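You operate a simulated robot arm through the tools that you are given. There is no shell and no other tool. Be economical: measure what you need, move in short steps, check, and stop when the job is done.

You run a simulated robot arm. Do the job below in one go: nothing can be reset, and whatever is moved stays where it is left.

Task
Flush the nozzle clean in the flushing box.
Fine: guard shut and blue tap open before the red button; tap shut at the end; leave the nozzle in.

Only the result counts: the job must be done as asked and must still hold three seconds after the hand-in. Knocking over, shifting, dropping, spilling or breaking anything else fails it.

Robot
A 7-joint arm with a two-finger parallel gripper, fixed in place. Base frame: the origin is at the foot of the arm, x ahead of it, y to its left, z up. Lengths are in mm, angles in rad, forces in N, time in s.
With the tool pointing down near the work surface it reaches from about 120 to 500 mm from the base axis. Its first joint turns from -1.152 to 1.152 rad. Payload 2.4 kg.
Tool frame: the origin (TCP) lies between the finger pads and is the grasp point; the fingertips stand 30 mm ahead of it; z points along the fingers, y is the line along which they close. The gripper opens to 94 mm. The fingers are 28 mm wide and 10 mm thick; the gripper's body (50 by 96 mm) begins 55 mm behind the TCP.
Orientation is that of the tool frame in the base frame, as [roll, pitch, yaw] about the fixed x, y, z axes, in that order (R = Rz(yaw) Ry(pitch) Rx(roll)). With the fingers straight down and closing along the base's y, the tool's x points along the base's -x, its y along +y and its z along -z.

Tools
- The arm moves only by the tool step_arm. Its argument "commands" is a list of rows, each an object (a shift or turn left out is 0, a gripper value left out holds the last) with "xyz": the shift along the tool's x, y, z in units of 30 mm (1.0 is 30 mm), a list of three; "dr": the turn, a rotation vector about the tool's x, y, z in units of 6 degrees (1.0 is 6 degrees), a list of three. In form: [{"xyz": [x, y, z], "dr": [ax, ay, az]}, ...]. A call has 1 to 8 rows; each row shifts and turns the commanded pose from where the row before left it, along the tool's axes as they then stand. "grip" is the finger opening in mm, from 0 to 94, set as the call begins (left out, the last holds). A call with a number of a shift or a turn outside -1 to 1 is refused whole. A row lasts 0.2 s, in which the tool goes at most 50 mm and 0.15 rad; a call with a longer step from one row to the next is refused whole, and so is a gripper value outside its range. A pose out of reach is approached as far as the arm can. The call stops where the force on the tool passes 50 N (or 10 N more than at its start, if that is more) or the arm is blocked; 0.2 s more then pass. The fingers move at their own pace (about 153 mm/s each) and stop on an object; they squeeze with about 45 N. The grip force told is the motor's: it shows also when the fingers shut on nothing. Time passes only in rows, and 0.2 s behind the last, so rows that do not move let the fingers close. The reply holds the time, the measured pose of the TCP, the force on the tool along the base axes, the opening and the grip force, in the units named above and with some noise.
- Cameras (640 x 400 px; columns grow to the right, rows downward): "scene" is fixed at [41.2, 474.4, 1451.6]; the picture's right is [-0.74, -0.67, 0.00], its down [-0.35, 0.38, -0.86] and it looks along [0.58, -0.63, -0.51] (base axes); focal length 319 px, centre (320, 200). "wrist" rides on the gripper at [76, 14, -103] in the tool frame; the picture's right is [-0.18, 0.98, 0.00], its down [-0.75, -0.14, -0.64] and it looks along [-0.63, -0.12, 0.77] (tool axes); focal length 243 px, centre (320, 200). There is no depth. A picture from a camera that has moved, and an enlarged one, comes with that camera's place and axes in the base frame and with its lens.
- camera(camera): a new picture of that camera. No time passes.
- zoom(camera, box): a new picture of the part [left, top, right, bottom] of that camera's present view, enlarged. No time passes.
- finish_job(): hands the job in; it is judged then, once.

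Go step by step. Nothing tells you positions but the pictures and the camera data: compare them with the known pose of the tool, close in by small moves and look again before you grip or let go. The budget is 120 turns and 68 pictures, counting those below and the enlarged ones. Unless the task says otherwise, let go and move clear before handing in, and close with one line.

The tools are called after "Emit:" as name(argument=value, ...) on one line, values as JSON. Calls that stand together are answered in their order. step_arm: Moves the arm, as the interface text tells. Its arguments: {"type":"object","properties":{"commands":{"type":"array","items":{"type":"object","properties":{"xyz":{"type":"array","items":{"type":"number"}},"dr":{"type":"array","items":{"type":"number"}}}}},"grip":{"type":"number"}},"required":["commands"]} The other tools are called the same way: camera (camera) takes a picture; zoom (camera, box) takes an enlarged picture of a part of a camera's view; finish_job () hands the job in.

At the start:

```text
t: 0.0
position: [315.1, -100.8, 1131.8]
orientation: [3.141, -0.002, -3.141]
force: [-0.3, 0.3, 0.3]
width: 93.9
grip_force: 0.0
```

scene: 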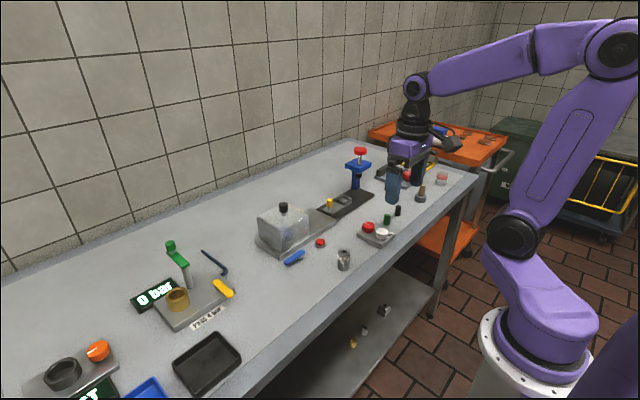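
wrist: 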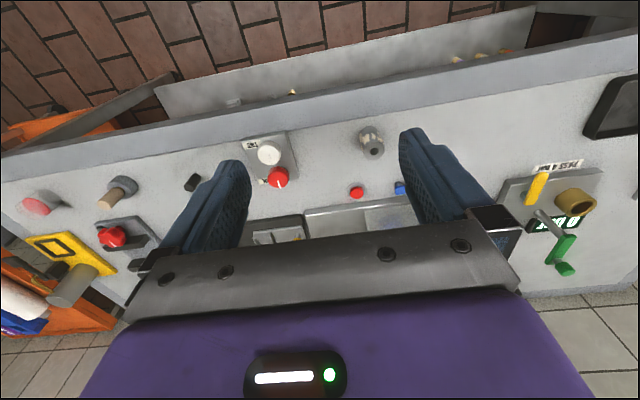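

I see a bench with several stations: a clear guarded box, a tap, buttons and various parts. I'll look closer to identify the flushing box, the nozzle, the blue tap and the red button.

Emit:
zoom(camera="scene", box=[230, 130, 480, 286])

Emit:
zoom(camera="scene", box=[0, 220, 280, 400])

Emit:
zoom(camera="wrist", box=[0, 90, 640, 310])

```text
2.56 times, centred on (355, 208) of scene
camera zoom: at [41.2, 474.4, 1451.6], right [-0.74, -0.67, 0.0], down [-0.35, 0.38, -0.86], along [0.58, -0.63, -0.51], focal length 816 px, centre (230, 180)
```

zoom: 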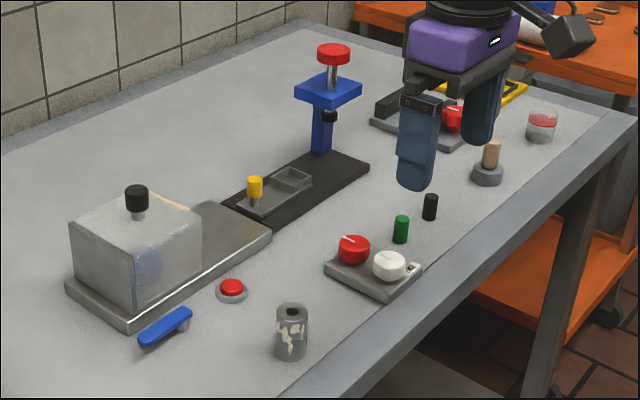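

```text
2.22 times, centred on (140, 310) of scene
camera zoom: at [41.2, 474.4, 1451.6], right [-0.74, -0.67, 0.0], down [-0.35, 0.38, -0.86], along [0.58, -0.63, -0.51], focal length 708 px, centre (720, -44)
```

zoom: 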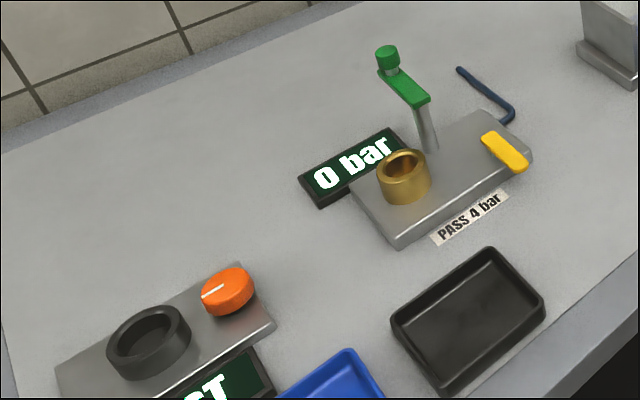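

```text
1.00 times, centred on (320, 200) of wrist
camera zoom: at [239.5, -86.4, 1233.3], right [0.18, 0.98, 0.0], down [0.75, -0.14, 0.64], along [0.63, -0.12, -0.77], focal length 243 px, centre (320, 200)
```

zoom: 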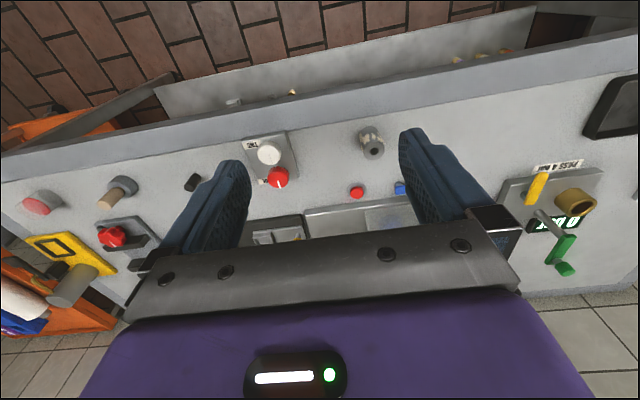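

By triangulation the bench sits near z≈860 in the reported frame, with the red button near (540,-70) and the nozzle near (425,-35). I need closer looks at the box, the blue tap and the nozzle.

Emit:
zoom(camera="scene", box=[245, 190, 365, 275])

Emit:
step_arm(commands=[{"xyz": [0, 1, -1]}, {"xyz": [0, 1, -1]}, {"xyz": [0, 1, -1]}, {"xyz": [0, 1, 0]}])

Emit:
camera(camera="wrist")

```text
4.71 times, centred on (305, 232) of scene
camera zoom: at [41.2, 474.4, 1451.6], right [-0.74, -0.67, 0.0], down [-0.35, 0.38, -0.86], along [0.58, -0.63, -0.51], focal length 1499 px, centre (391, 47)
```

zoom: 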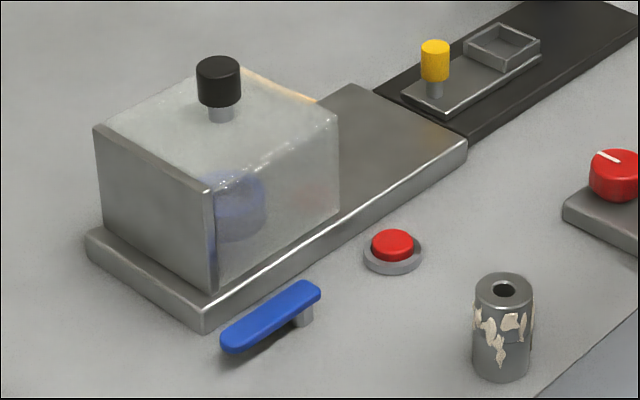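

```text
t: 1.0
position: [313.9, 21.6, 1221.7]
orientation: [3.141, -0.002, -3.141]
force: [0.2, -0.8, 0.0]
width: 94.0
grip_force: 0.1
```

```text
61 pictures are left
camera wrist: at [239.7, 34.9, 1323.9], right [0.18, 0.98, 0.0], down [0.75, -0.14, 0.64], along [0.63, -0.12, -0.77], focal length 243 px, centre (320, 200)
```

wrist: 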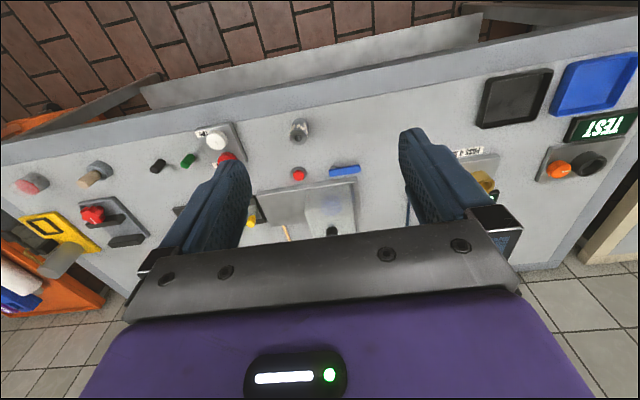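

The guard appears to sit over a cup at the +y half of its plate. I want a look from the -y side to see how the guard opens, so I'll swing the wrist there.

Emit:
step_arm(commands=[{"xyz": [-0.6, -0.9, 0.4]}, {"xyz": [-0.6, -0.9, 0.4]}, {"xyz": [-0.6, -0.9, 0.4]}, {"xyz": [-0.6, -0.9, 0.4]}, {"xyz": [-0.6, -0.9, 0.4]}, {"xyz": [-0.6, -0.9, 0.4]}, {"xyz": [-0.6, -0.9, 0.4]}])

Emit:
step_arm(commands=[{"dr": [0, 0, -1]}, {"dr": [0, 0, -1]}, {"dr": [0, 0, -1]}, {"dr": [0, 0, -1]}, {"dr": [0, 0, -1]}, {"dr": [0, 0, -1]}, {"dr": [0, 0, -1]}, {"dr": [0, 0, -1]}])

Emit:
step_arm(commands=[{"dr": [0, 0, -1]}, {"dr": [0, 0, -1]}, {"dr": [0, 0, -1]}, {"dr": [0, 0, -1]}, {"dr": [0, 0, -1]}, {"dr": [0, 0, -1]}, {"dr": [0, 0, -1]}])

Emit:
camera(camera="wrist")

```text
t: 2.6
position: [441.5, -169.2, 1137.9]
orientation: [-3.142, 0.0, 3.142]
force: [0.3, -0.7, 0.6]
width: 93.8
grip_force: 0.0
```

```text
t: 4.4
position: [440.4, -169.1, 1137.9]
orientation: [-3.141, 0.0, -2.302]
force: [0.1, 0.0, -0.2]
width: 94.2
grip_force: 0.0
```

```text
t: 6.0
position: [441.1, -169.8, 1137.7]
orientation: [-3.14, -0.001, -1.568]
force: [-0.7, 0.8, -0.3]
width: 94.0
grip_force: 0.0
```

```text
60 pictures are left
camera wrist: at [427.3, -245.7, 1239.1], right [-0.98, 0.18, 0.0], down [0.14, 0.75, 0.64], along [0.12, 0.63, -0.77], focal length 243 px, centre (320, 200)
```

wrist: 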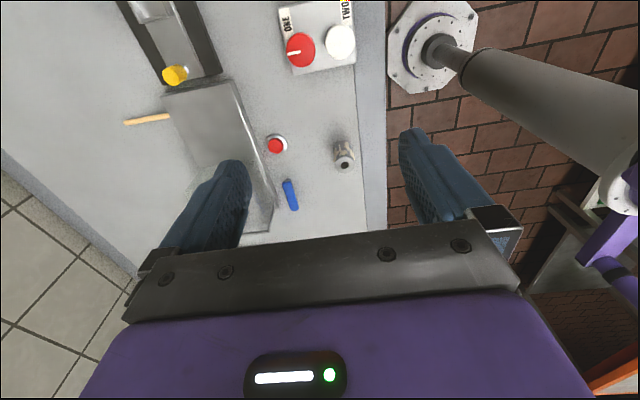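

The arm's foot is on the floor and the bench height is confirmed at about 850. I'll move further out and lower to look at the guard's -y face.

Emit:
step_arm(commands=[{"xyz": [0, -1, 0.4]}, {"xyz": [0, -1, 0.4]}, {"xyz": [0, -1, 0.4]}, {"xyz": [0, -1, 0.4]}, {"xyz": [0, -1, 0.4]}])

Emit:
camera(camera="wrist")

```text
t: 7.2
position: [594.0, -169.3, 1078.4]
orientation: [3.141, 0.001, -1.571]
force: [0.9, 0.8, -0.1]
width: 93.8
grip_force: 0.0
```

```text
59 pictures are left
camera wrist: at [580.0, -245.4, 1179.7], right [-0.98, 0.18, 0.0], down [0.14, 0.75, 0.64], along [0.12, 0.63, -0.77], focal length 243 px, centre (320, 200)
```

wrist: 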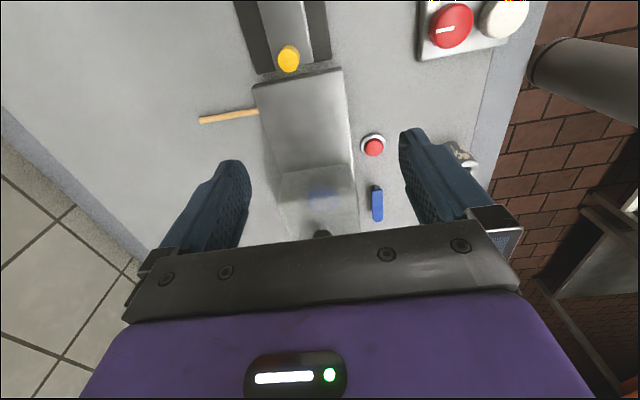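

The reach is fine here. I'll zoom into the guard.

Emit:
zoom(camera="wrist", box=[240, 60, 400, 240])

```text
2.22 times, centred on (320, 150) of wrist
camera zoom: at [580.0, -245.4, 1179.7], right [-0.98, 0.18, 0.0], down [0.14, 0.75, 0.64], along [0.12, 0.63, -0.77], focal length 539 px, centre (320, 311)
```

zoom: 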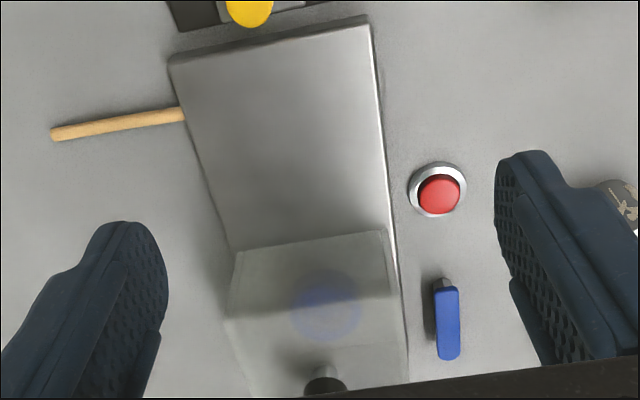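

The guard is a hood over the cup: it looks like it slides toward -y along its plate, with a fixed metal end wall at +y. Its knob is near (622,-7,968). I'll turn the wrist back and go above the knob.

Emit:
step_arm(commands=[{"dr": [0, 0, 1]}, {"dr": [0, 0, 1]}, {"dr": [0, 0, 1]}, {"dr": [0, 0, 1]}, {"dr": [0, 0, 1]}, {"dr": [0, 0, 1]}, {"dr": [0, 0, 1]}, {"dr": [0, 0, 1]}])

Emit:
step_arm(commands=[{"dr": [0, 0, 1]}, {"dr": [0, 0, 1]}, {"dr": [0, 0, 1]}, {"dr": [0, 0, 1]}, {"dr": [0, 0, 1]}, {"dr": [0, 0, 1]}, {"dr": [0, 0, 1]}])

Emit:
step_arm(commands=[{"xyz": [0, 0.9, 0]}, {"xyz": [0, 0.9, 0]}, {"xyz": [0, 0.9, 0]}, {"xyz": [0, 0.9, 0]}, {"xyz": [0, 0.9, 0]}, {"xyz": [0, 0.9, 0]}])

Emit:
camera(camera="wrist")

Emit:
camera(camera="scene")

```text
t: 9.0
position: [591.1, -169.0, 1078.8]
orientation: [-3.141, 0.002, -2.411]
force: [0.4, 0.1, 0.2]
width: 94.0
grip_force: 0.0
```

```text
t: 10.6
position: [591.2, -169.0, 1078.4]
orientation: [-3.141, 0.001, 3.139]
force: [0.1, -0.8, 0.3]
width: 93.9
grip_force: 0.0
```

```text
t: 12.0
position: [592.1, -7.7, 1079.6]
orientation: [-3.141, 0.0, 3.141]
force: [0.1, 0.4, 0.3]
width: 94.1
grip_force: 0.0
```

```text
57 pictures are left
camera wrist: at [515.5, 6.8, 1180.8], right [0.18, 0.98, 0.0], down [0.75, -0.14, 0.64], along [0.63, -0.12, -0.77], focal length 243 px, centre (320, 200)
```

wrist: 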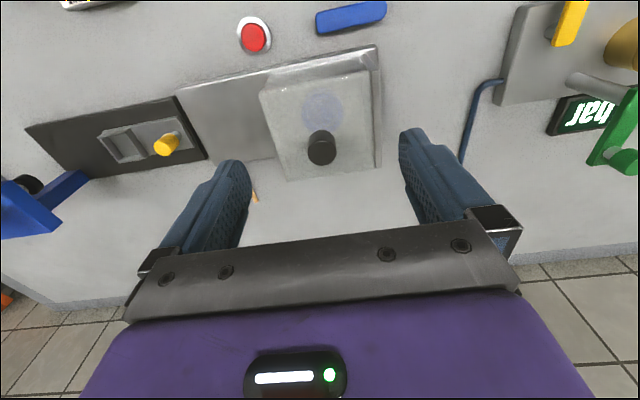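

```text
56 pictures are left
```

scene: 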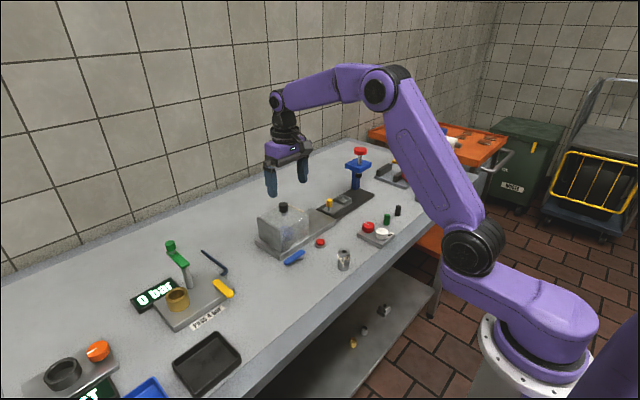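

The knob is confirmed at about (622,-11), with its head spanning z≈969–994 and the guard top near 956. I'll descend with the fingers either side of the knob.

Emit:
step_arm(commands=[{"xyz": [-1, -0.1, 0]}, {"xyz": [0, 0, 0.7]}, {"xyz": [0, 0, 0.7]}, {"xyz": [0, 0, 0.6]}, {"xyz": [0, 0, 0.4]}], grip=60)

Emit:
camera(camera="wrist")

Emit:
zoom(camera="scene", box=[225, 140, 345, 265])

```text
t: 13.2
position: [620.3, -9.3, 1004.1]
orientation: [3.141, -0.001, 3.141]
force: [0.6, 0.4, 0.3]
width: 60.0
grip_force: 0.1
```

```text
55 pictures are left
camera wrist: at [545.1, 4.8, 1106.9], right [0.18, 0.98, 0.0], down [0.75, -0.14, 0.64], along [0.63, -0.12, -0.77], focal length 243 px, centre (320, 200)
```

wrist: 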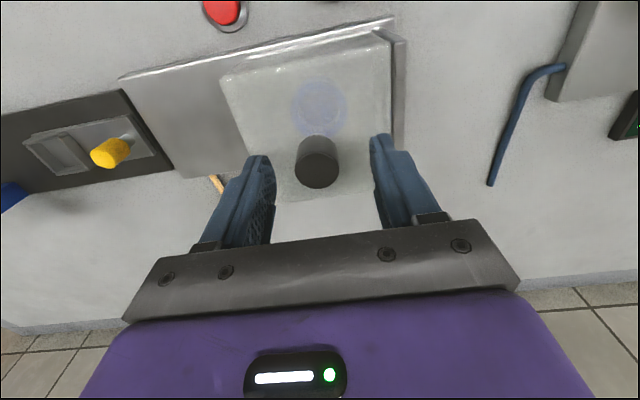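

```text
3.20 times, centred on (285, 202) of scene
camera zoom: at [41.2, 474.4, 1451.6], right [-0.74, -0.67, 0.0], down [-0.35, 0.38, -0.86], along [0.58, -0.63, -0.51], focal length 1020 px, centre (432, 192)
```

zoom: 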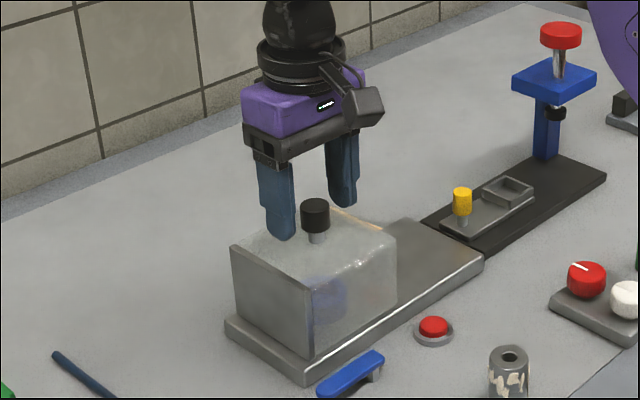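

The fingers straddle the knob. I'll lower slightly, shift to centre and close.

Emit:
step_arm(commands=[{"xyz": [0.15, 0, 0.2]}, {}])

Emit:
step_arm(commands=[{}, {}, {}], grip=0)

Emit:
camera(camera="wrist")

```text
t: 13.8
position: [616.3, -10.9, 999.7]
orientation: [-3.142, -0.001, -3.14]
force: [-0.3, 0.5, -0.6]
width: 59.9
grip_force: 0.0
```

```text
t: 14.6
position: [616.7, -11.5, 998.7]
orientation: [-3.141, 0.0, 3.138]
force: [-0.4, -4.2, -0.6]
width: 25.2
grip_force: 44.8
```

```text
53 pictures are left
camera wrist: at [540.9, 3.4, 1101.1], right [0.19, 0.98, 0.0], down [0.75, -0.14, 0.64], along [0.63, -0.12, -0.77], focal length 243 px, centre (320, 200)
```

wrist: 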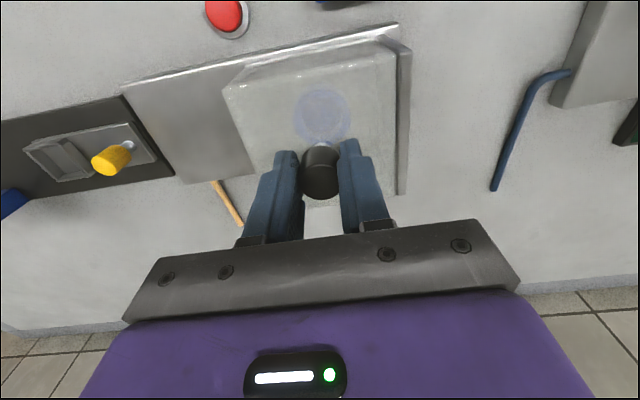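

The knob is held, with a width of 25. I'll try a short slide toward -y and watch the force.

Emit:
step_arm(commands=[{"xyz": [0, -0.3, 0]}, {"xyz": [0, -0.3, 0]}, {}])

Emit:
camera(camera="wrist")

```text
t: 15.4
position: [616.8, -28.1, 999.5]
orientation: [3.14, -0.001, -3.142]
force: [-0.5, 1.8, 1.6]
width: 25.5
grip_force: 45.0
```

```text
52 pictures are left
camera wrist: at [540.9, -14.1, 1101.1], right [0.18, 0.98, 0.0], down [0.75, -0.14, 0.64], along [0.63, -0.12, -0.77], focal length 243 px, centre (320, 200)
```

wrist: 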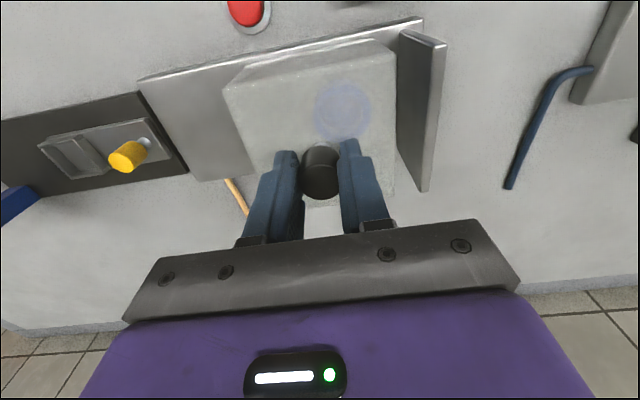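

The guard slides freely and the end wall stays fixed. I'll continue sliding it open.

Emit:
step_arm(commands=[{"xyz": [0, -0.5, 0]}, {"xyz": [0, -0.5, 0]}, {"xyz": [0, -0.5, 0]}, {"xyz": [0, -0.5, 0]}, {"xyz": [0, -0.5, 0]}, {"xyz": [0, -0.4, 0]}, {}])

Emit:
camera(camera="wrist")

Emit:
zoom(camera="scene", box=[245, 150, 405, 275])

```text
t: 17.0
position: [616.2, -114.8, 999.2]
orientation: [3.14, 0.0, -3.141]
force: [-12.1, 3.1, 5.4]
width: 25.5
grip_force: 45.1
```

```text
51 pictures are left
camera wrist: at [541.2, -101.1, 1101.2], right [0.18, 0.98, 0.0], down [0.75, -0.14, 0.64], along [0.63, -0.12, -0.77], focal length 243 px, centre (320, 200)
```

wrist: 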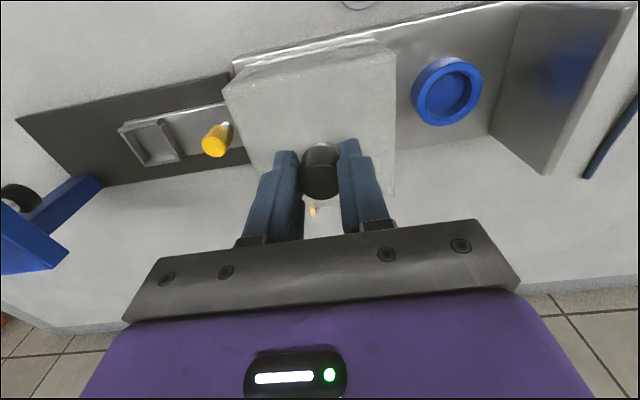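

```text
3.20 times, centred on (325, 212) of scene
camera zoom: at [40.8, 474.5, 1451.5], right [-0.74, -0.67, 0.0], down [-0.35, 0.38, -0.86], along [0.58, -0.63, -0.51], focal length 1020 px, centre (304, 160)
```

zoom: 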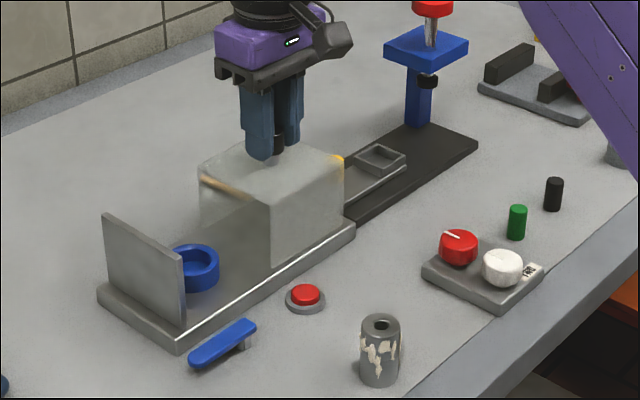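

The guard is open and the blue cup is exposed near (620,-8). I'll let go of the knob, rise, and move toward the nozzle near (425,-35).

Emit:
step_arm(commands=[{}, {}], grip=60)

Emit:
step_arm(commands=[{"xyz": [0, 0, -0.7]}, {"xyz": [0, 0, -0.9]}, {"xyz": [0, 0, -0.9]}, {"xyz": [0.9, 0.4, 0]}, {"xyz": [0.9, 0.4, 0]}, {"xyz": [0.9, 0.4, 0]}, {"xyz": [0.9, 0.4, 0]}, {"xyz": [0.9, 0.4, 0]}])

Emit:
step_arm(commands=[{"xyz": [0.9, 0.4, 0]}, {"xyz": [0.9, 0, 0]}, {"xyz": [0.5, 0, 0]}])

Emit:
camera(camera="wrist")

```text
t: 17.6
position: [617.4, -116.0, 999.9]
orientation: [-3.141, 0.0, -3.141]
force: [0.5, -0.5, 0.6]
width: 59.9
grip_force: 0.1
```

```text
t: 19.4
position: [482.1, -55.8, 1074.2]
orientation: [-3.141, 0.0, -3.141]
force: [-0.3, 0.2, -0.2]
width: 59.7
grip_force: 0.0
```

```text
t: 20.2
position: [412.4, -42.2, 1074.5]
orientation: [3.141, -0.002, 3.14]
force: [-0.7, 0.1, -0.3]
width: 60.1
grip_force: 0.0
```

```text
49 pictures are left
camera wrist: at [336.7, -28.5, 1176.7], right [0.18, 0.98, 0.0], down [0.75, -0.14, 0.64], along [0.63, -0.12, -0.77], focal length 243 px, centre (320, 200)
```

wrist: 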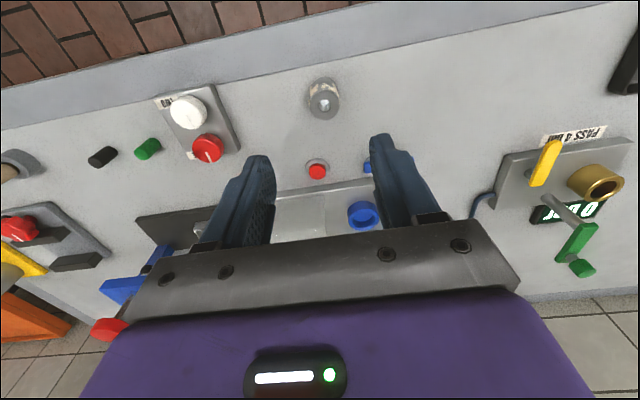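

The nozzle top is near (430,-42), z≈895. I'll align over it and descend part-way to measure again.

Emit:
step_arm(commands=[{"xyz": [-0.6, 0, 0.8]}, {"xyz": [0, 0, 1]}, {"xyz": [0, 0, 1]}, {"xyz": [0, 0, 1]}])

Emit:
camera(camera="wrist")

Emit:
zoom(camera="scene", box=[285, 195, 405, 275])

```text
t: 21.2
position: [430.5, -42.4, 959.2]
orientation: [3.141, 0.001, 3.141]
force: [-0.3, -0.4, 0.0]
width: 59.8
grip_force: 0.1
```

```text
48 pictures are left
camera wrist: at [354.6, -28.6, 1062.0], right [0.18, 0.98, 0.0], down [0.75, -0.14, 0.64], along [0.63, -0.12, -0.77], focal length 243 px, centre (320, 200)
```

wrist: 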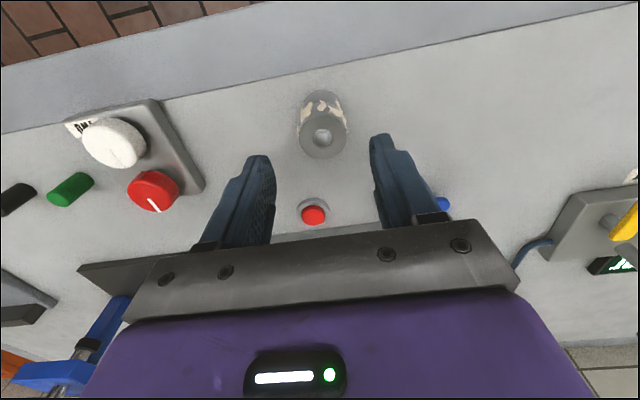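

```text
5.00 times, centred on (345, 235) of scene
camera zoom: at [41.2, 474.4, 1451.6], right [-0.74, -0.67, 0.0], down [-0.35, 0.38, -0.86], along [0.58, -0.63, -0.51], focal length 1593 px, centre (195, 25)
```

zoom: 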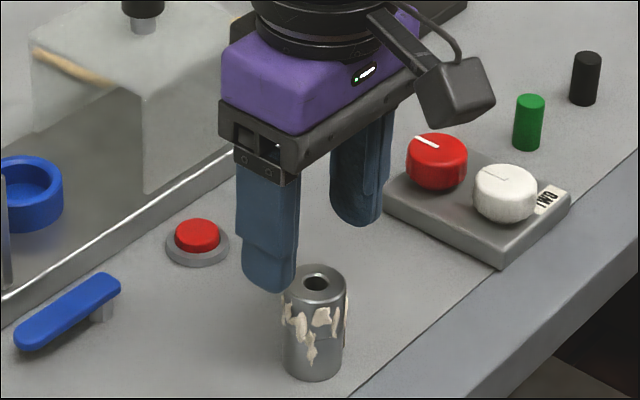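

The nozzle top is about (427,-41, 908). I'll descend to straddle it and check.

Emit:
step_arm(commands=[{"xyz": [0.1, 0.03, 0.6]}, {"xyz": [0, 0, 0.6]}, {"xyz": [0, 0, 0.6]}])

Emit:
camera(camera="wrist")

Emit:
zoom(camera="scene", box=[285, 195, 405, 275])

```text
t: 22.0
position: [426.4, -43.4, 905.7]
orientation: [3.142, -0.001, 3.141]
force: [0.0, 0.7, -0.2]
width: 60.0
grip_force: 0.2
```

```text
46 pictures are left
camera wrist: at [350.8, -28.7, 1006.7], right [0.18, 0.98, 0.0], down [0.75, -0.14, 0.64], along [0.63, -0.12, -0.77], focal length 243 px, centre (320, 200)
```

wrist: 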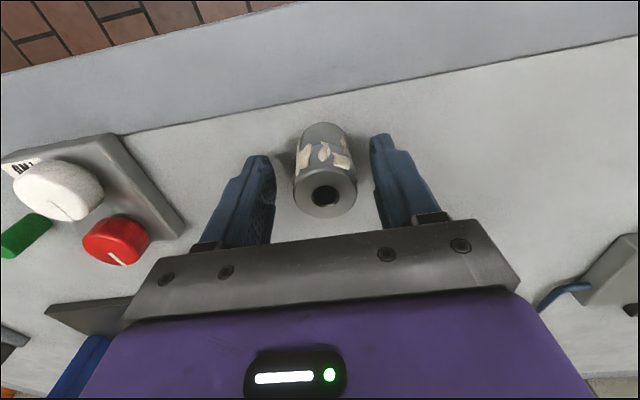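

```text
5.00 times, centred on (345, 235) of scene
camera zoom: at [41.2, 474.4, 1451.6], right [-0.74, -0.67, 0.0], down [-0.35, 0.38, -0.86], along [0.58, -0.63, -0.51], focal length 1593 px, centre (195, 25)
```

zoom: 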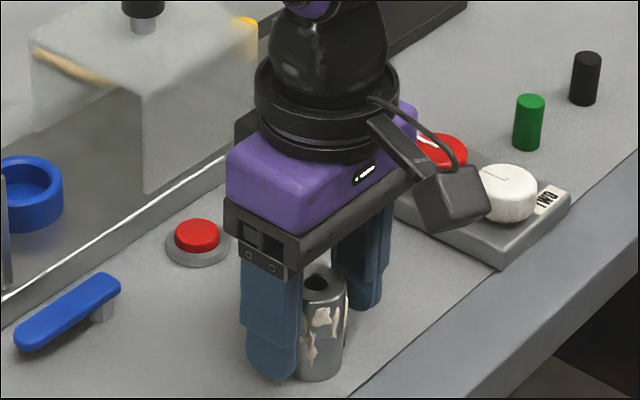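

The nozzle top is at z≈910 and the table at ≈858. I'll grip high so the fingertips clear the cup rim, so TCP goes to about 914 before closing.

Emit:
step_arm(commands=[{"xyz": [0, 0.07, -0.28]}, {}])

Emit:
step_arm(commands=[{}, {}, {}], grip=0)

Emit:
step_arm(commands=[{"xyz": [0, 0, -0.5]}, {"xyz": [0, 0, -1]}, {"xyz": [0, 0, -1]}])

Emit:
camera(camera="wrist")

Emit:
zoom(camera="scene", box=[245, 170, 405, 275])

```text
t: 22.6
position: [427.4, -40.8, 914.5]
orientation: [-3.141, 0.0, 3.141]
force: [0.4, -0.7, -0.9]
width: 60.2
grip_force: 0.1
```

```text
t: 23.4
position: [427.5, -41.1, 913.1]
orientation: [-3.141, -0.001, -3.14]
force: [0.0, -0.3, 0.2]
width: 36.3
grip_force: 45.0
```

```text
t: 24.2
position: [427.8, -40.3, 989.1]
orientation: [3.141, -0.002, -3.141]
force: [0.1, -0.8, -1.1]
width: 36.1
grip_force: 44.9
```

```text
44 pictures are left
camera wrist: at [352.2, -26.6, 1090.9], right [0.18, 0.98, 0.0], down [0.75, -0.14, 0.64], along [0.63, -0.12, -0.77], focal length 243 px, centre (320, 200)
```

wrist: 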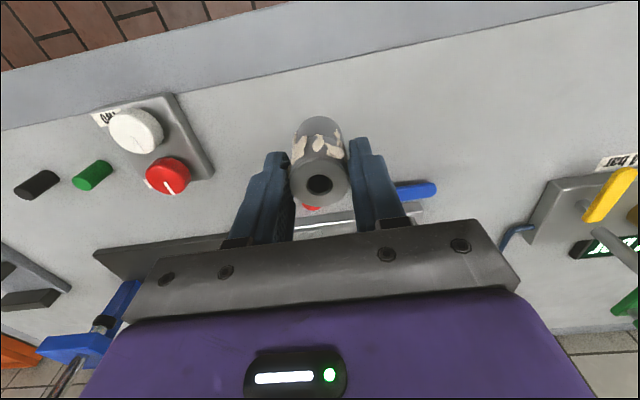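

```text
3.81 times, centred on (325, 222) of scene
camera zoom: at [41.3, 474.4, 1451.6], right [-0.74, -0.67, 0.0], down [-0.35, 0.38, -0.86], along [0.58, -0.63, -0.51], focal length 1214 px, centre (301, 114)
```

zoom: 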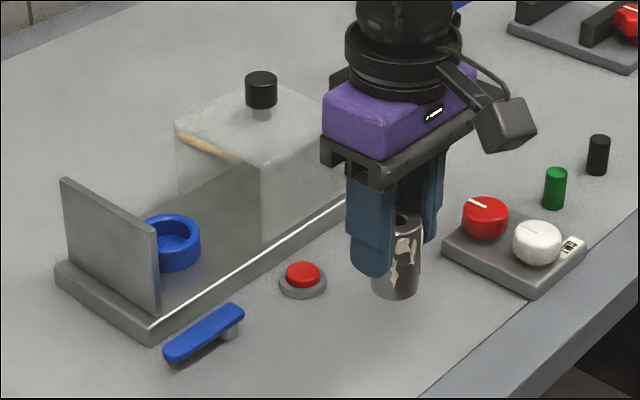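

The nozzle is held, centred and 36 mm wide. I'll carry it at this height to just short of the cup and measure.

Emit:
step_arm(commands=[{"xyz": [-0.8, 0.18, -0.2]}, {"xyz": [-0.9, 0.18, -0.2]}, {"xyz": [-0.9, 0.18, 0]}, {"xyz": [-0.9, 0.18, 0]}, {"xyz": [-0.9, 0.18, 0]}, {"xyz": [-0.8, 0.18, 0]}, {}])

Emit:
camera(camera="wrist")

Emit:
zoom(camera="scene", box=[225, 170, 345, 275])

```text
t: 25.8
position: [584.8, -7.7, 1001.8]
orientation: [-3.14, -0.001, 3.141]
force: [-0.2, 0.2, -1.2]
width: 36.1
grip_force: 45.3
```

```text
42 pictures are left
camera wrist: at [509.1, 6.7, 1103.5], right [0.18, 0.98, 0.0], down [0.75, -0.14, 0.64], along [0.63, -0.12, -0.77], focal length 243 px, centre (320, 200)
```

wrist: 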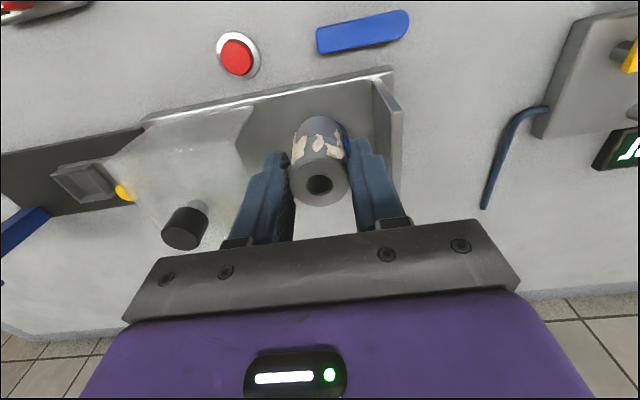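

```text
3.81 times, centred on (285, 222) of scene
camera zoom: at [41.3, 474.4, 1451.6], right [-0.74, -0.67, 0.0], down [-0.35, 0.38, -0.86], along [0.58, -0.63, -0.51], focal length 1214 px, centre (453, 114)
```

zoom: 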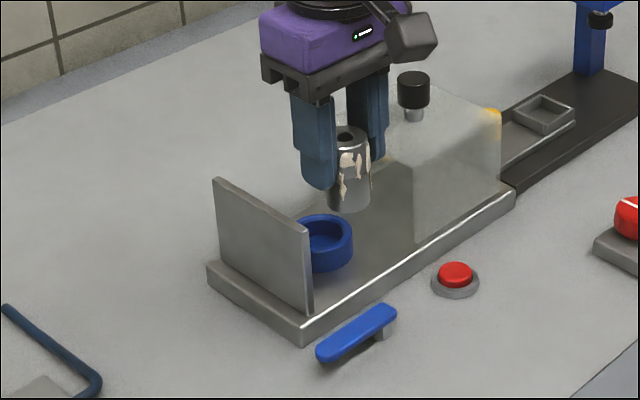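

The nozzle hides the cup in the wrist view. I'll sidestep to get a clear, accurate view of the cup.

Emit:
step_arm(commands=[{"xyz": [0, -0.7, -0.7]}, {"xyz": [0, -0.7, -0.3]}, {}])

Emit:
zoom(camera="wrist", box=[300, 40, 460, 140])

Emit:
zoom(camera="scene", box=[265, 205, 345, 255])

```text
t: 26.6
position: [582.7, -49.1, 1031.8]
orientation: [3.141, 0.0, 3.14]
force: [-0.3, 0.0, -0.5]
width: 36.5
grip_force: 45.0
```

```text
4.00 times, centred on (380, 90) of wrist
camera zoom: at [507.8, -34.8, 1134.2], right [0.18, 0.98, 0.0], down [0.75, -0.14, 0.64], along [0.63, -0.12, -0.77], focal length 970 px, centre (80, 640)
```

zoom: 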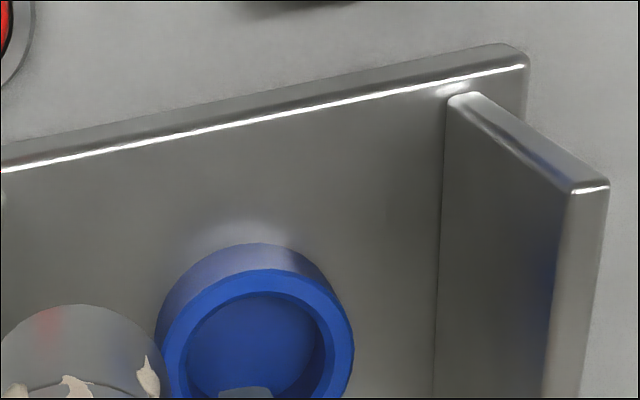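

```text
8.00 times, centred on (305, 230) of scene
camera zoom: at [41.3, 474.3, 1451.6], right [-0.74, -0.67, 0.0], down [-0.35, 0.38, -0.86], along [0.58, -0.63, -0.51], focal length 2549 px, centre (440, -40)
```

zoom: 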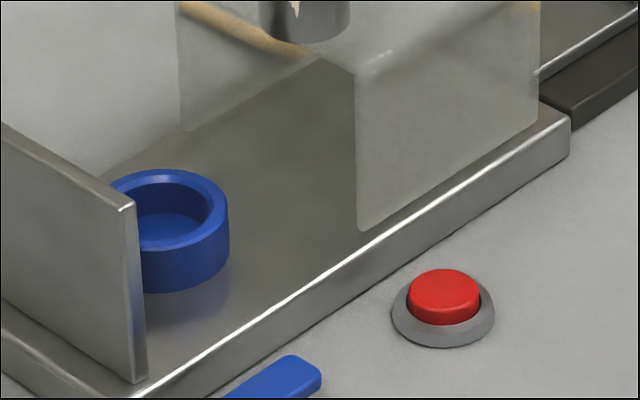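

The cup rim centre works out to about (617.3,-8.6), z≈897. I'll check the nozzle's exact offset in the grip with a zoom.

Emit:
zoom(camera="wrist", box=[260, 100, 380, 220])

Emit:
zoom(camera="scene", box=[270, 150, 350, 220])

```text
3.33 times, centred on (320, 160) of wrist
camera zoom: at [507.8, -34.8, 1134.2], right [0.18, 0.98, 0.0], down [0.75, -0.14, 0.64], along [0.63, -0.12, -0.77], focal length 809 px, centre (320, 333)
```

zoom: 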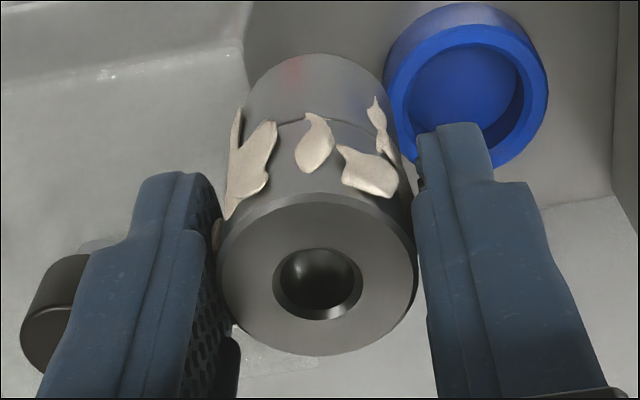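

```text
5.71 times, centred on (310, 185) of scene
camera zoom: at [41.3, 474.3, 1451.6], right [-0.74, -0.67, 0.0], down [-0.35, 0.38, -0.86], along [0.58, -0.63, -0.51], focal length 1821 px, centre (377, 286)
```

zoom: 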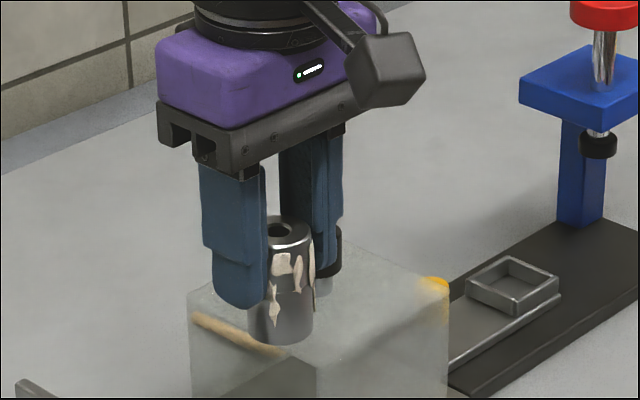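

The nozzle body is about 32 mm wide and the cup bore about 37 mm, and the nozzle is centred in the grip. I'll move over the cup and lower to just above its rim.

Emit:
step_arm(commands=[{"xyz": [-0.575, 0.67, 0]}, {"xyz": [-0.575, 0.67, 0]}, {"xyz": [0, 0, 0.8]}, {"xyz": [0, 0, 0.8]}, {"xyz": [0, 0, 0.6]}, {}])

Emit:
camera(camera="wrist")

Emit:
zoom(camera="scene", box=[255, 185, 335, 255])

```text
t: 28.0
position: [618.2, -9.4, 965.1]
orientation: [-3.141, -0.001, 3.141]
force: [-0.5, -0.3, -0.7]
width: 36.3
grip_force: 45.2
```

```text
36 pictures are left
camera wrist: at [543.0, 4.8, 1067.5], right [0.18, 0.98, 0.0], down [0.75, -0.14, 0.64], along [0.63, -0.12, -0.77], focal length 243 px, centre (320, 200)
```

wrist: 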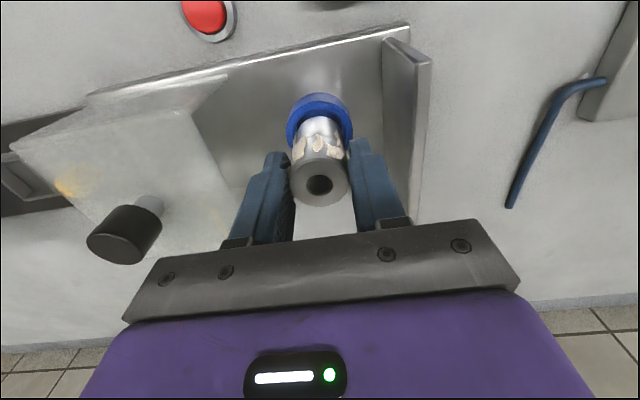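

```text
5.71 times, centred on (295, 220) of scene
camera zoom: at [41.3, 474.4, 1451.6], right [-0.74, -0.67, 0.0], down [-0.35, 0.38, -0.86], along [0.58, -0.63, -0.51], focal length 1821 px, centre (463, 86)
```

zoom: 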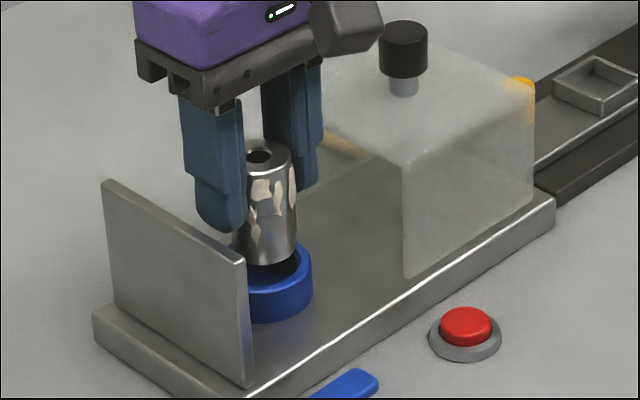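

The nozzle hangs just over the cup and the scene view looks aligned. One wrist zoom to verify.

Emit:
zoom(camera="wrist", box=[270, 80, 370, 220])

```text
2.86 times, centred on (320, 150) of wrist
camera zoom: at [543.0, 4.8, 1067.5], right [0.18, 0.98, 0.0], down [0.75, -0.14, 0.64], along [0.63, -0.12, -0.77], focal length 693 px, centre (320, 343)
```

zoom: 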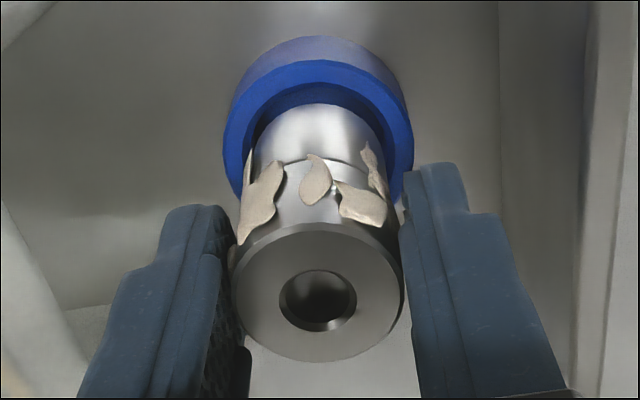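

The alignment is good to within about a millimetre in both directions. I'll lower gently into the cup.

Emit:
step_arm(commands=[{"xyz": [0, 0, 0.25]}, {"xyz": [0, 0, 0.25]}, {"xyz": [0, 0, 0.1]}, {}])

Emit:
step_arm(commands=[{"xyz": [0, 0, 0.1]}, {"xyz": [0, 0, 0.1]}, {}])

Emit:
zoom(camera="scene", box=[255, 185, 335, 255])

```text
t: 29.0
position: [620.3, -10.7, 948.7]
orientation: [-3.14, 0.005, -3.141]
force: [10.6, -0.5, 2.1]
width: 36.1
grip_force: 44.5
```

```text
t: 29.8
position: [619.4, -8.6, 943.4]
orientation: [3.141, 0.006, 3.141]
force: [16.7, -0.4, 4.8]
width: 35.9
grip_force: 45.2
```

```text
5.71 times, centred on (295, 220) of scene
camera zoom: at [41.6, 474.4, 1451.5], right [-0.74, -0.67, 0.0], down [-0.35, 0.38, -0.86], along [0.58, -0.63, -0.51], focal length 1821 px, centre (463, 86)
```

zoom: 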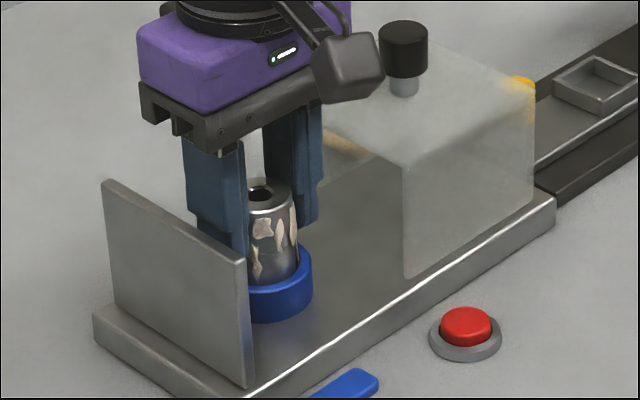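

The nozzle is entering the cup, and a +x side force means I'm slightly short in x. I'll shift 2 mm ahead and continue down.

Emit:
step_arm(commands=[{"xyz": [-0.07, 0, 0]}, {}])

Emit:
step_arm(commands=[{"xyz": [0, 0, 0.1]}, {"xyz": [0, 0, 0.1]}, {}])

```text
t: 30.4
position: [619.3, -9.0, 941.3]
orientation: [3.14, -0.002, 3.141]
force: [10.2, 1.4, 0.1]
width: 36.2
grip_force: 45.1
```

```text
t: 31.2
position: [619.4, -11.3, 937.3]
orientation: [3.14, 0.002, -3.141]
force: [-2.2, 0.5, 28.6]
width: 36.4
grip_force: 45.2
```

It's bottomed out, with 28 N up and the nozzle base about 15 mm below the rim. I'll look and then release.

Emit:
step_arm(commands=[{"xyz": [0, 0, -0.05]}, {}])

Emit:
step_arm(commands=[{}, {}], grip=52)

Emit:
step_arm(commands=[{"xyz": [0, 0, -0.6]}, {"xyz": [0, 0, -0.9]}, {"xyz": [0, 0, -0.9]}, {"xyz": [0, 0, -0.9]}])

Emit:
camera(camera="wrist")

Emit:
zoom(camera="scene", box=[245, 185, 345, 265])

```text
t: 31.8
position: [619.2, -9.8, 938.4]
orientation: [-3.141, 0.002, -3.14]
force: [4.3, 1.3, 17.9]
width: 36.2
grip_force: 44.7
```

```text
t: 32.4
position: [618.6, -11.8, 935.7]
orientation: [-3.141, -0.001, 3.142]
force: [-0.2, 0.8, 0.4]
width: 52.1
grip_force: 0.0
```

```text
t: 33.4
position: [620.0, -10.7, 1037.0]
orientation: [3.141, -0.001, -3.14]
force: [-0.9, -0.5, -0.7]
width: 52.1
grip_force: 0.0
```

```text
32 pictures are left
camera wrist: at [544.1, 2.9, 1138.9], right [0.18, 0.98, 0.0], down [0.75, -0.14, 0.64], along [0.63, -0.12, -0.77], focal length 243 px, centre (320, 200)
```

wrist: 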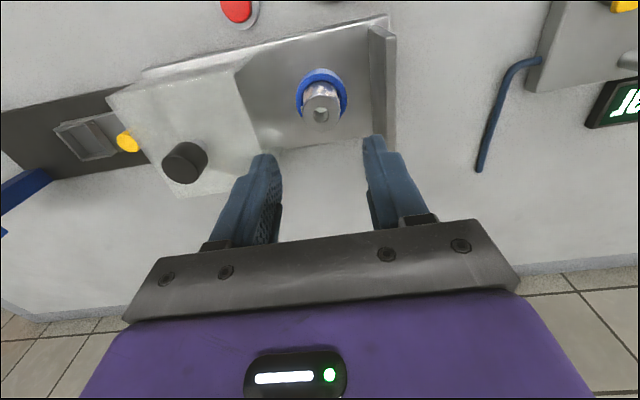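

```text
5.00 times, centred on (295, 225) of scene
camera zoom: at [41.2, 474.4, 1451.6], right [-0.74, -0.67, 0.0], down [-0.35, 0.38, -0.86], along [0.58, -0.63, -0.51], focal length 1593 px, centre (445, 75)
```

zoom: 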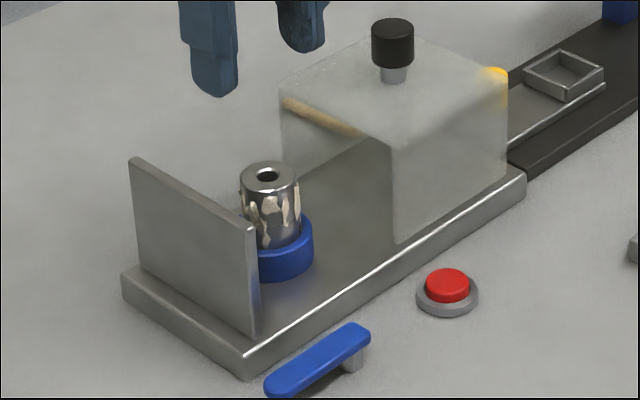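

The nozzle is seated upright. Next I'll go back to the knob at about (617,-115) to slide the guard shut.

Emit:
step_arm(commands=[{"xyz": [0.08, -0.9, 0]}, {"xyz": [0, -0.9, 0]}, {"xyz": [0, -0.9, 0]}, {"xyz": [0, -0.8, 0]}, {"xyz": [0, 0, 0.7]}, {"xyz": [0, 0, 0.55]}, {}], grip=60)

Emit:
camera(camera="wrist")

```text
t: 35.0
position: [618.6, -114.0, 999.5]
orientation: [3.141, -0.001, 3.141]
force: [0.0, 0.6, 0.2]
width: 60.1
grip_force: 0.0
```

```text
30 pictures are left
camera wrist: at [543.4, -100.6, 1099.7], right [0.18, 0.98, 0.0], down [0.75, -0.14, 0.64], along [0.63, -0.12, -0.77], focal length 243 px, centre (320, 200)
```

wrist: 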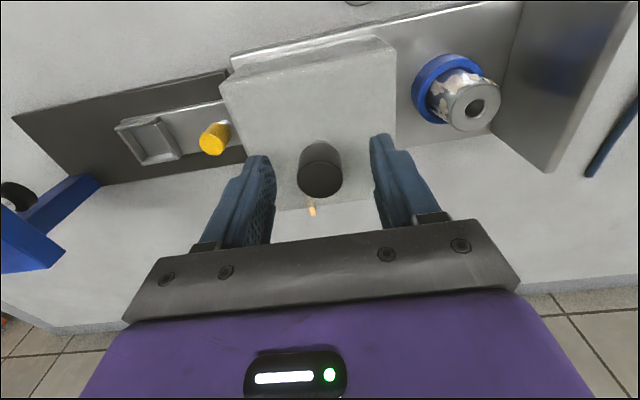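

The knob is between the fingers. I'll grip it and slide the guard back toward +y.

Emit:
step_arm(commands=[{}, {}, {}], grip=0)

Emit:
step_arm(commands=[{"xyz": [0, 0.5, 0]}, {"xyz": [0, 0.5, 0]}, {"xyz": [0, 0.5, 0]}, {"xyz": [0, 0.5, 0]}, {"xyz": [0, 0.5, 0]}, {"xyz": [0, 0.5, 0]}, {"xyz": [0, 0.35, 0]}, {}])

Emit:
step_arm(commands=[{"xyz": [0, 0.1, 0]}, {"xyz": [0, 0.1, 0]}, {}])

Emit:
camera(camera="wrist")

```text
t: 35.8
position: [617.7, -116.5, 998.9]
orientation: [3.141, -0.001, 3.141]
force: [-0.5, 0.2, -0.8]
width: 25.4
grip_force: 45.2
```

```text
t: 37.6
position: [618.5, -11.8, 997.1]
orientation: [-3.141, 0.002, -3.138]
force: [18.8, 3.7, -25.5]
width: 25.4
grip_force: 45.1
```

```text
t: 38.4
position: [618.0, -11.0, 998.9]
orientation: [-3.14, 0.0, 3.14]
force: [11.2, -7.3, -26.4]
width: 25.1
grip_force: 45.0
```

```text
29 pictures are left
camera wrist: at [543.2, 3.8, 1100.0], right [0.19, 0.98, 0.0], down [0.75, -0.14, 0.64], along [0.63, -0.12, -0.77], focal length 243 px, centre (320, 200)
```

wrist: 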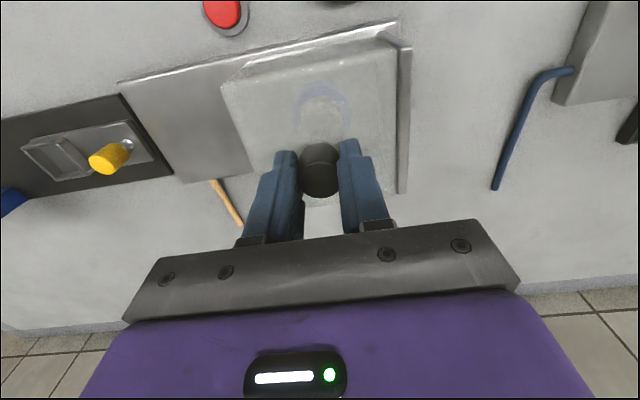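

The guard is back shut against its stop. I'll release, retreat up, and look at the blue tap.

Emit:
step_arm(commands=[{}, {}], grip=60)

Emit:
step_arm(commands=[{"xyz": [0, 0, -0.7]}, {"xyz": [0, 0, -0.9]}, {"xyz": [0.8, 0.4, 0]}, {"xyz": [0.8, 0.4, 0]}, {"xyz": [0.8, 0.2, 0]}, {"xyz": [0.8, 0, 0]}])

Emit:
camera(camera="wrist")

Emit:
zoom(camera="scene", box=[255, 210, 345, 275])

```text
t: 39.0
position: [617.8, -8.1, 999.7]
orientation: [-3.141, 0.0, 3.141]
force: [-0.6, 1.0, 0.1]
width: 59.9
grip_force: 0.1
```

```text
t: 40.4
position: [520.7, 21.6, 1046.2]
orientation: [3.141, 0.001, 3.141]
force: [0.4, 0.7, 0.5]
width: 60.1
grip_force: 0.0
```

```text
28 pictures are left
camera wrist: at [445.1, 35.7, 1148.2], right [0.18, 0.98, 0.0], down [0.75, -0.14, 0.64], along [0.63, -0.12, -0.77], focal length 243 px, centre (320, 200)
```

wrist: 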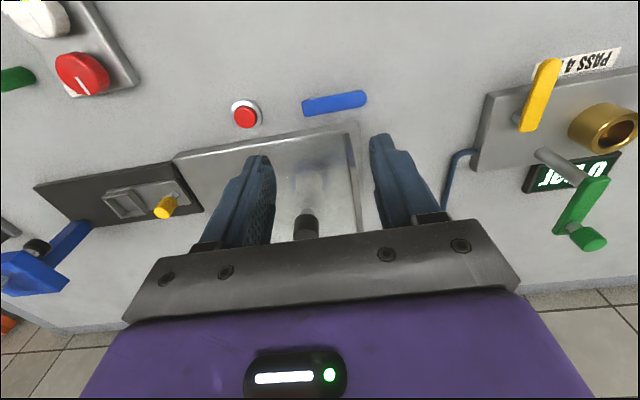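

```text
6.15 times, centred on (300, 242) of scene
camera zoom: at [41.2, 474.4, 1451.6], right [-0.74, -0.67, 0.0], down [-0.35, 0.38, -0.86], along [0.58, -0.63, -0.51], focal length 1961 px, centre (443, -62)
```

zoom: 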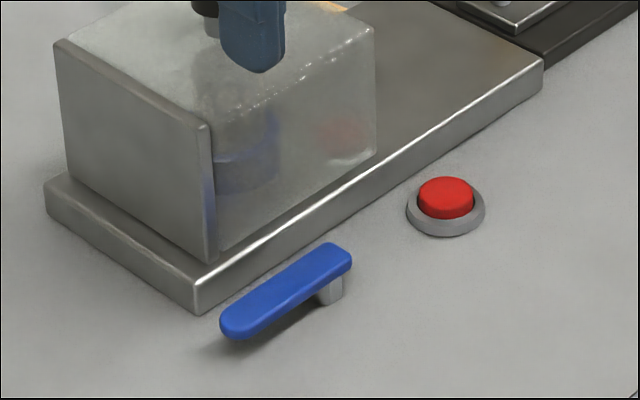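

The tap lever lies along y at x≈532, with its pivot near (531,11), free end near y≈66 and z≈880. I'll turn the wrist so the fingers can straddle the lever and swing with it.

Emit:
step_arm(commands=[{"dr": [0, 0, 1]}, {"dr": [0, 0, 1]}, {"dr": [0, 0, 1]}, {"dr": [0, 0, 1]}, {"dr": [0, 0, 1]}, {"dr": [0, 0, 1]}, {"dr": [0, 0, 1]}, {"dr": [0, 0, 1]}])

Emit:
step_arm(commands=[{"dr": [0, 0, 1]}, {"dr": [0, 0, 1]}, {"dr": [0, 0, 1]}, {"dr": [0, 0, 1]}, {"dr": [0, 0, 1]}, {"dr": [0, 0, 1]}, {"dr": [0, 0, 1]}])

Emit:
step_arm(commands=[{"xyz": [0.95, 0.4, 0]}, {"xyz": [0, 0, 0.9]}, {"xyz": [0, 0, 0.9]}, {"xyz": [0, 0, 0.9]}, {}], grip=45)

Emit:
camera(camera="wrist")

```text
t: 42.2
position: [522.1, 23.3, 1046.5]
orientation: [3.141, -0.001, 2.302]
force: [0.7, -1.0, -0.1]
width: 60.0
grip_force: 0.1
```

```text
t: 43.8
position: [522.1, 20.9, 1047.2]
orientation: [3.142, 0.001, 1.57]
force: [0.2, 0.3, -0.4]
width: 60.0
grip_force: 0.0
```

```text
t: 45.0
position: [533.8, 50.4, 963.9]
orientation: [-3.142, 0.001, 1.571]
force: [0.3, 1.3, 0.9]
width: 45.2
grip_force: 0.1
```

```text
26 pictures are left
camera wrist: at [548.8, 125.8, 1065.5], right [0.98, -0.18, 0.0], down [-0.14, -0.75, 0.64], along [-0.12, -0.63, -0.77], focal length 243 px, centre (320, 200)
```

wrist: 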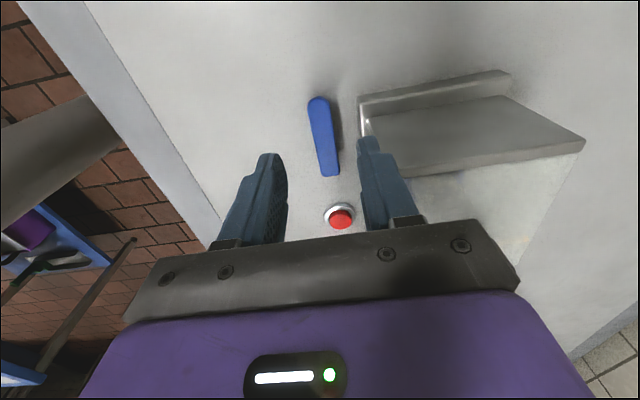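

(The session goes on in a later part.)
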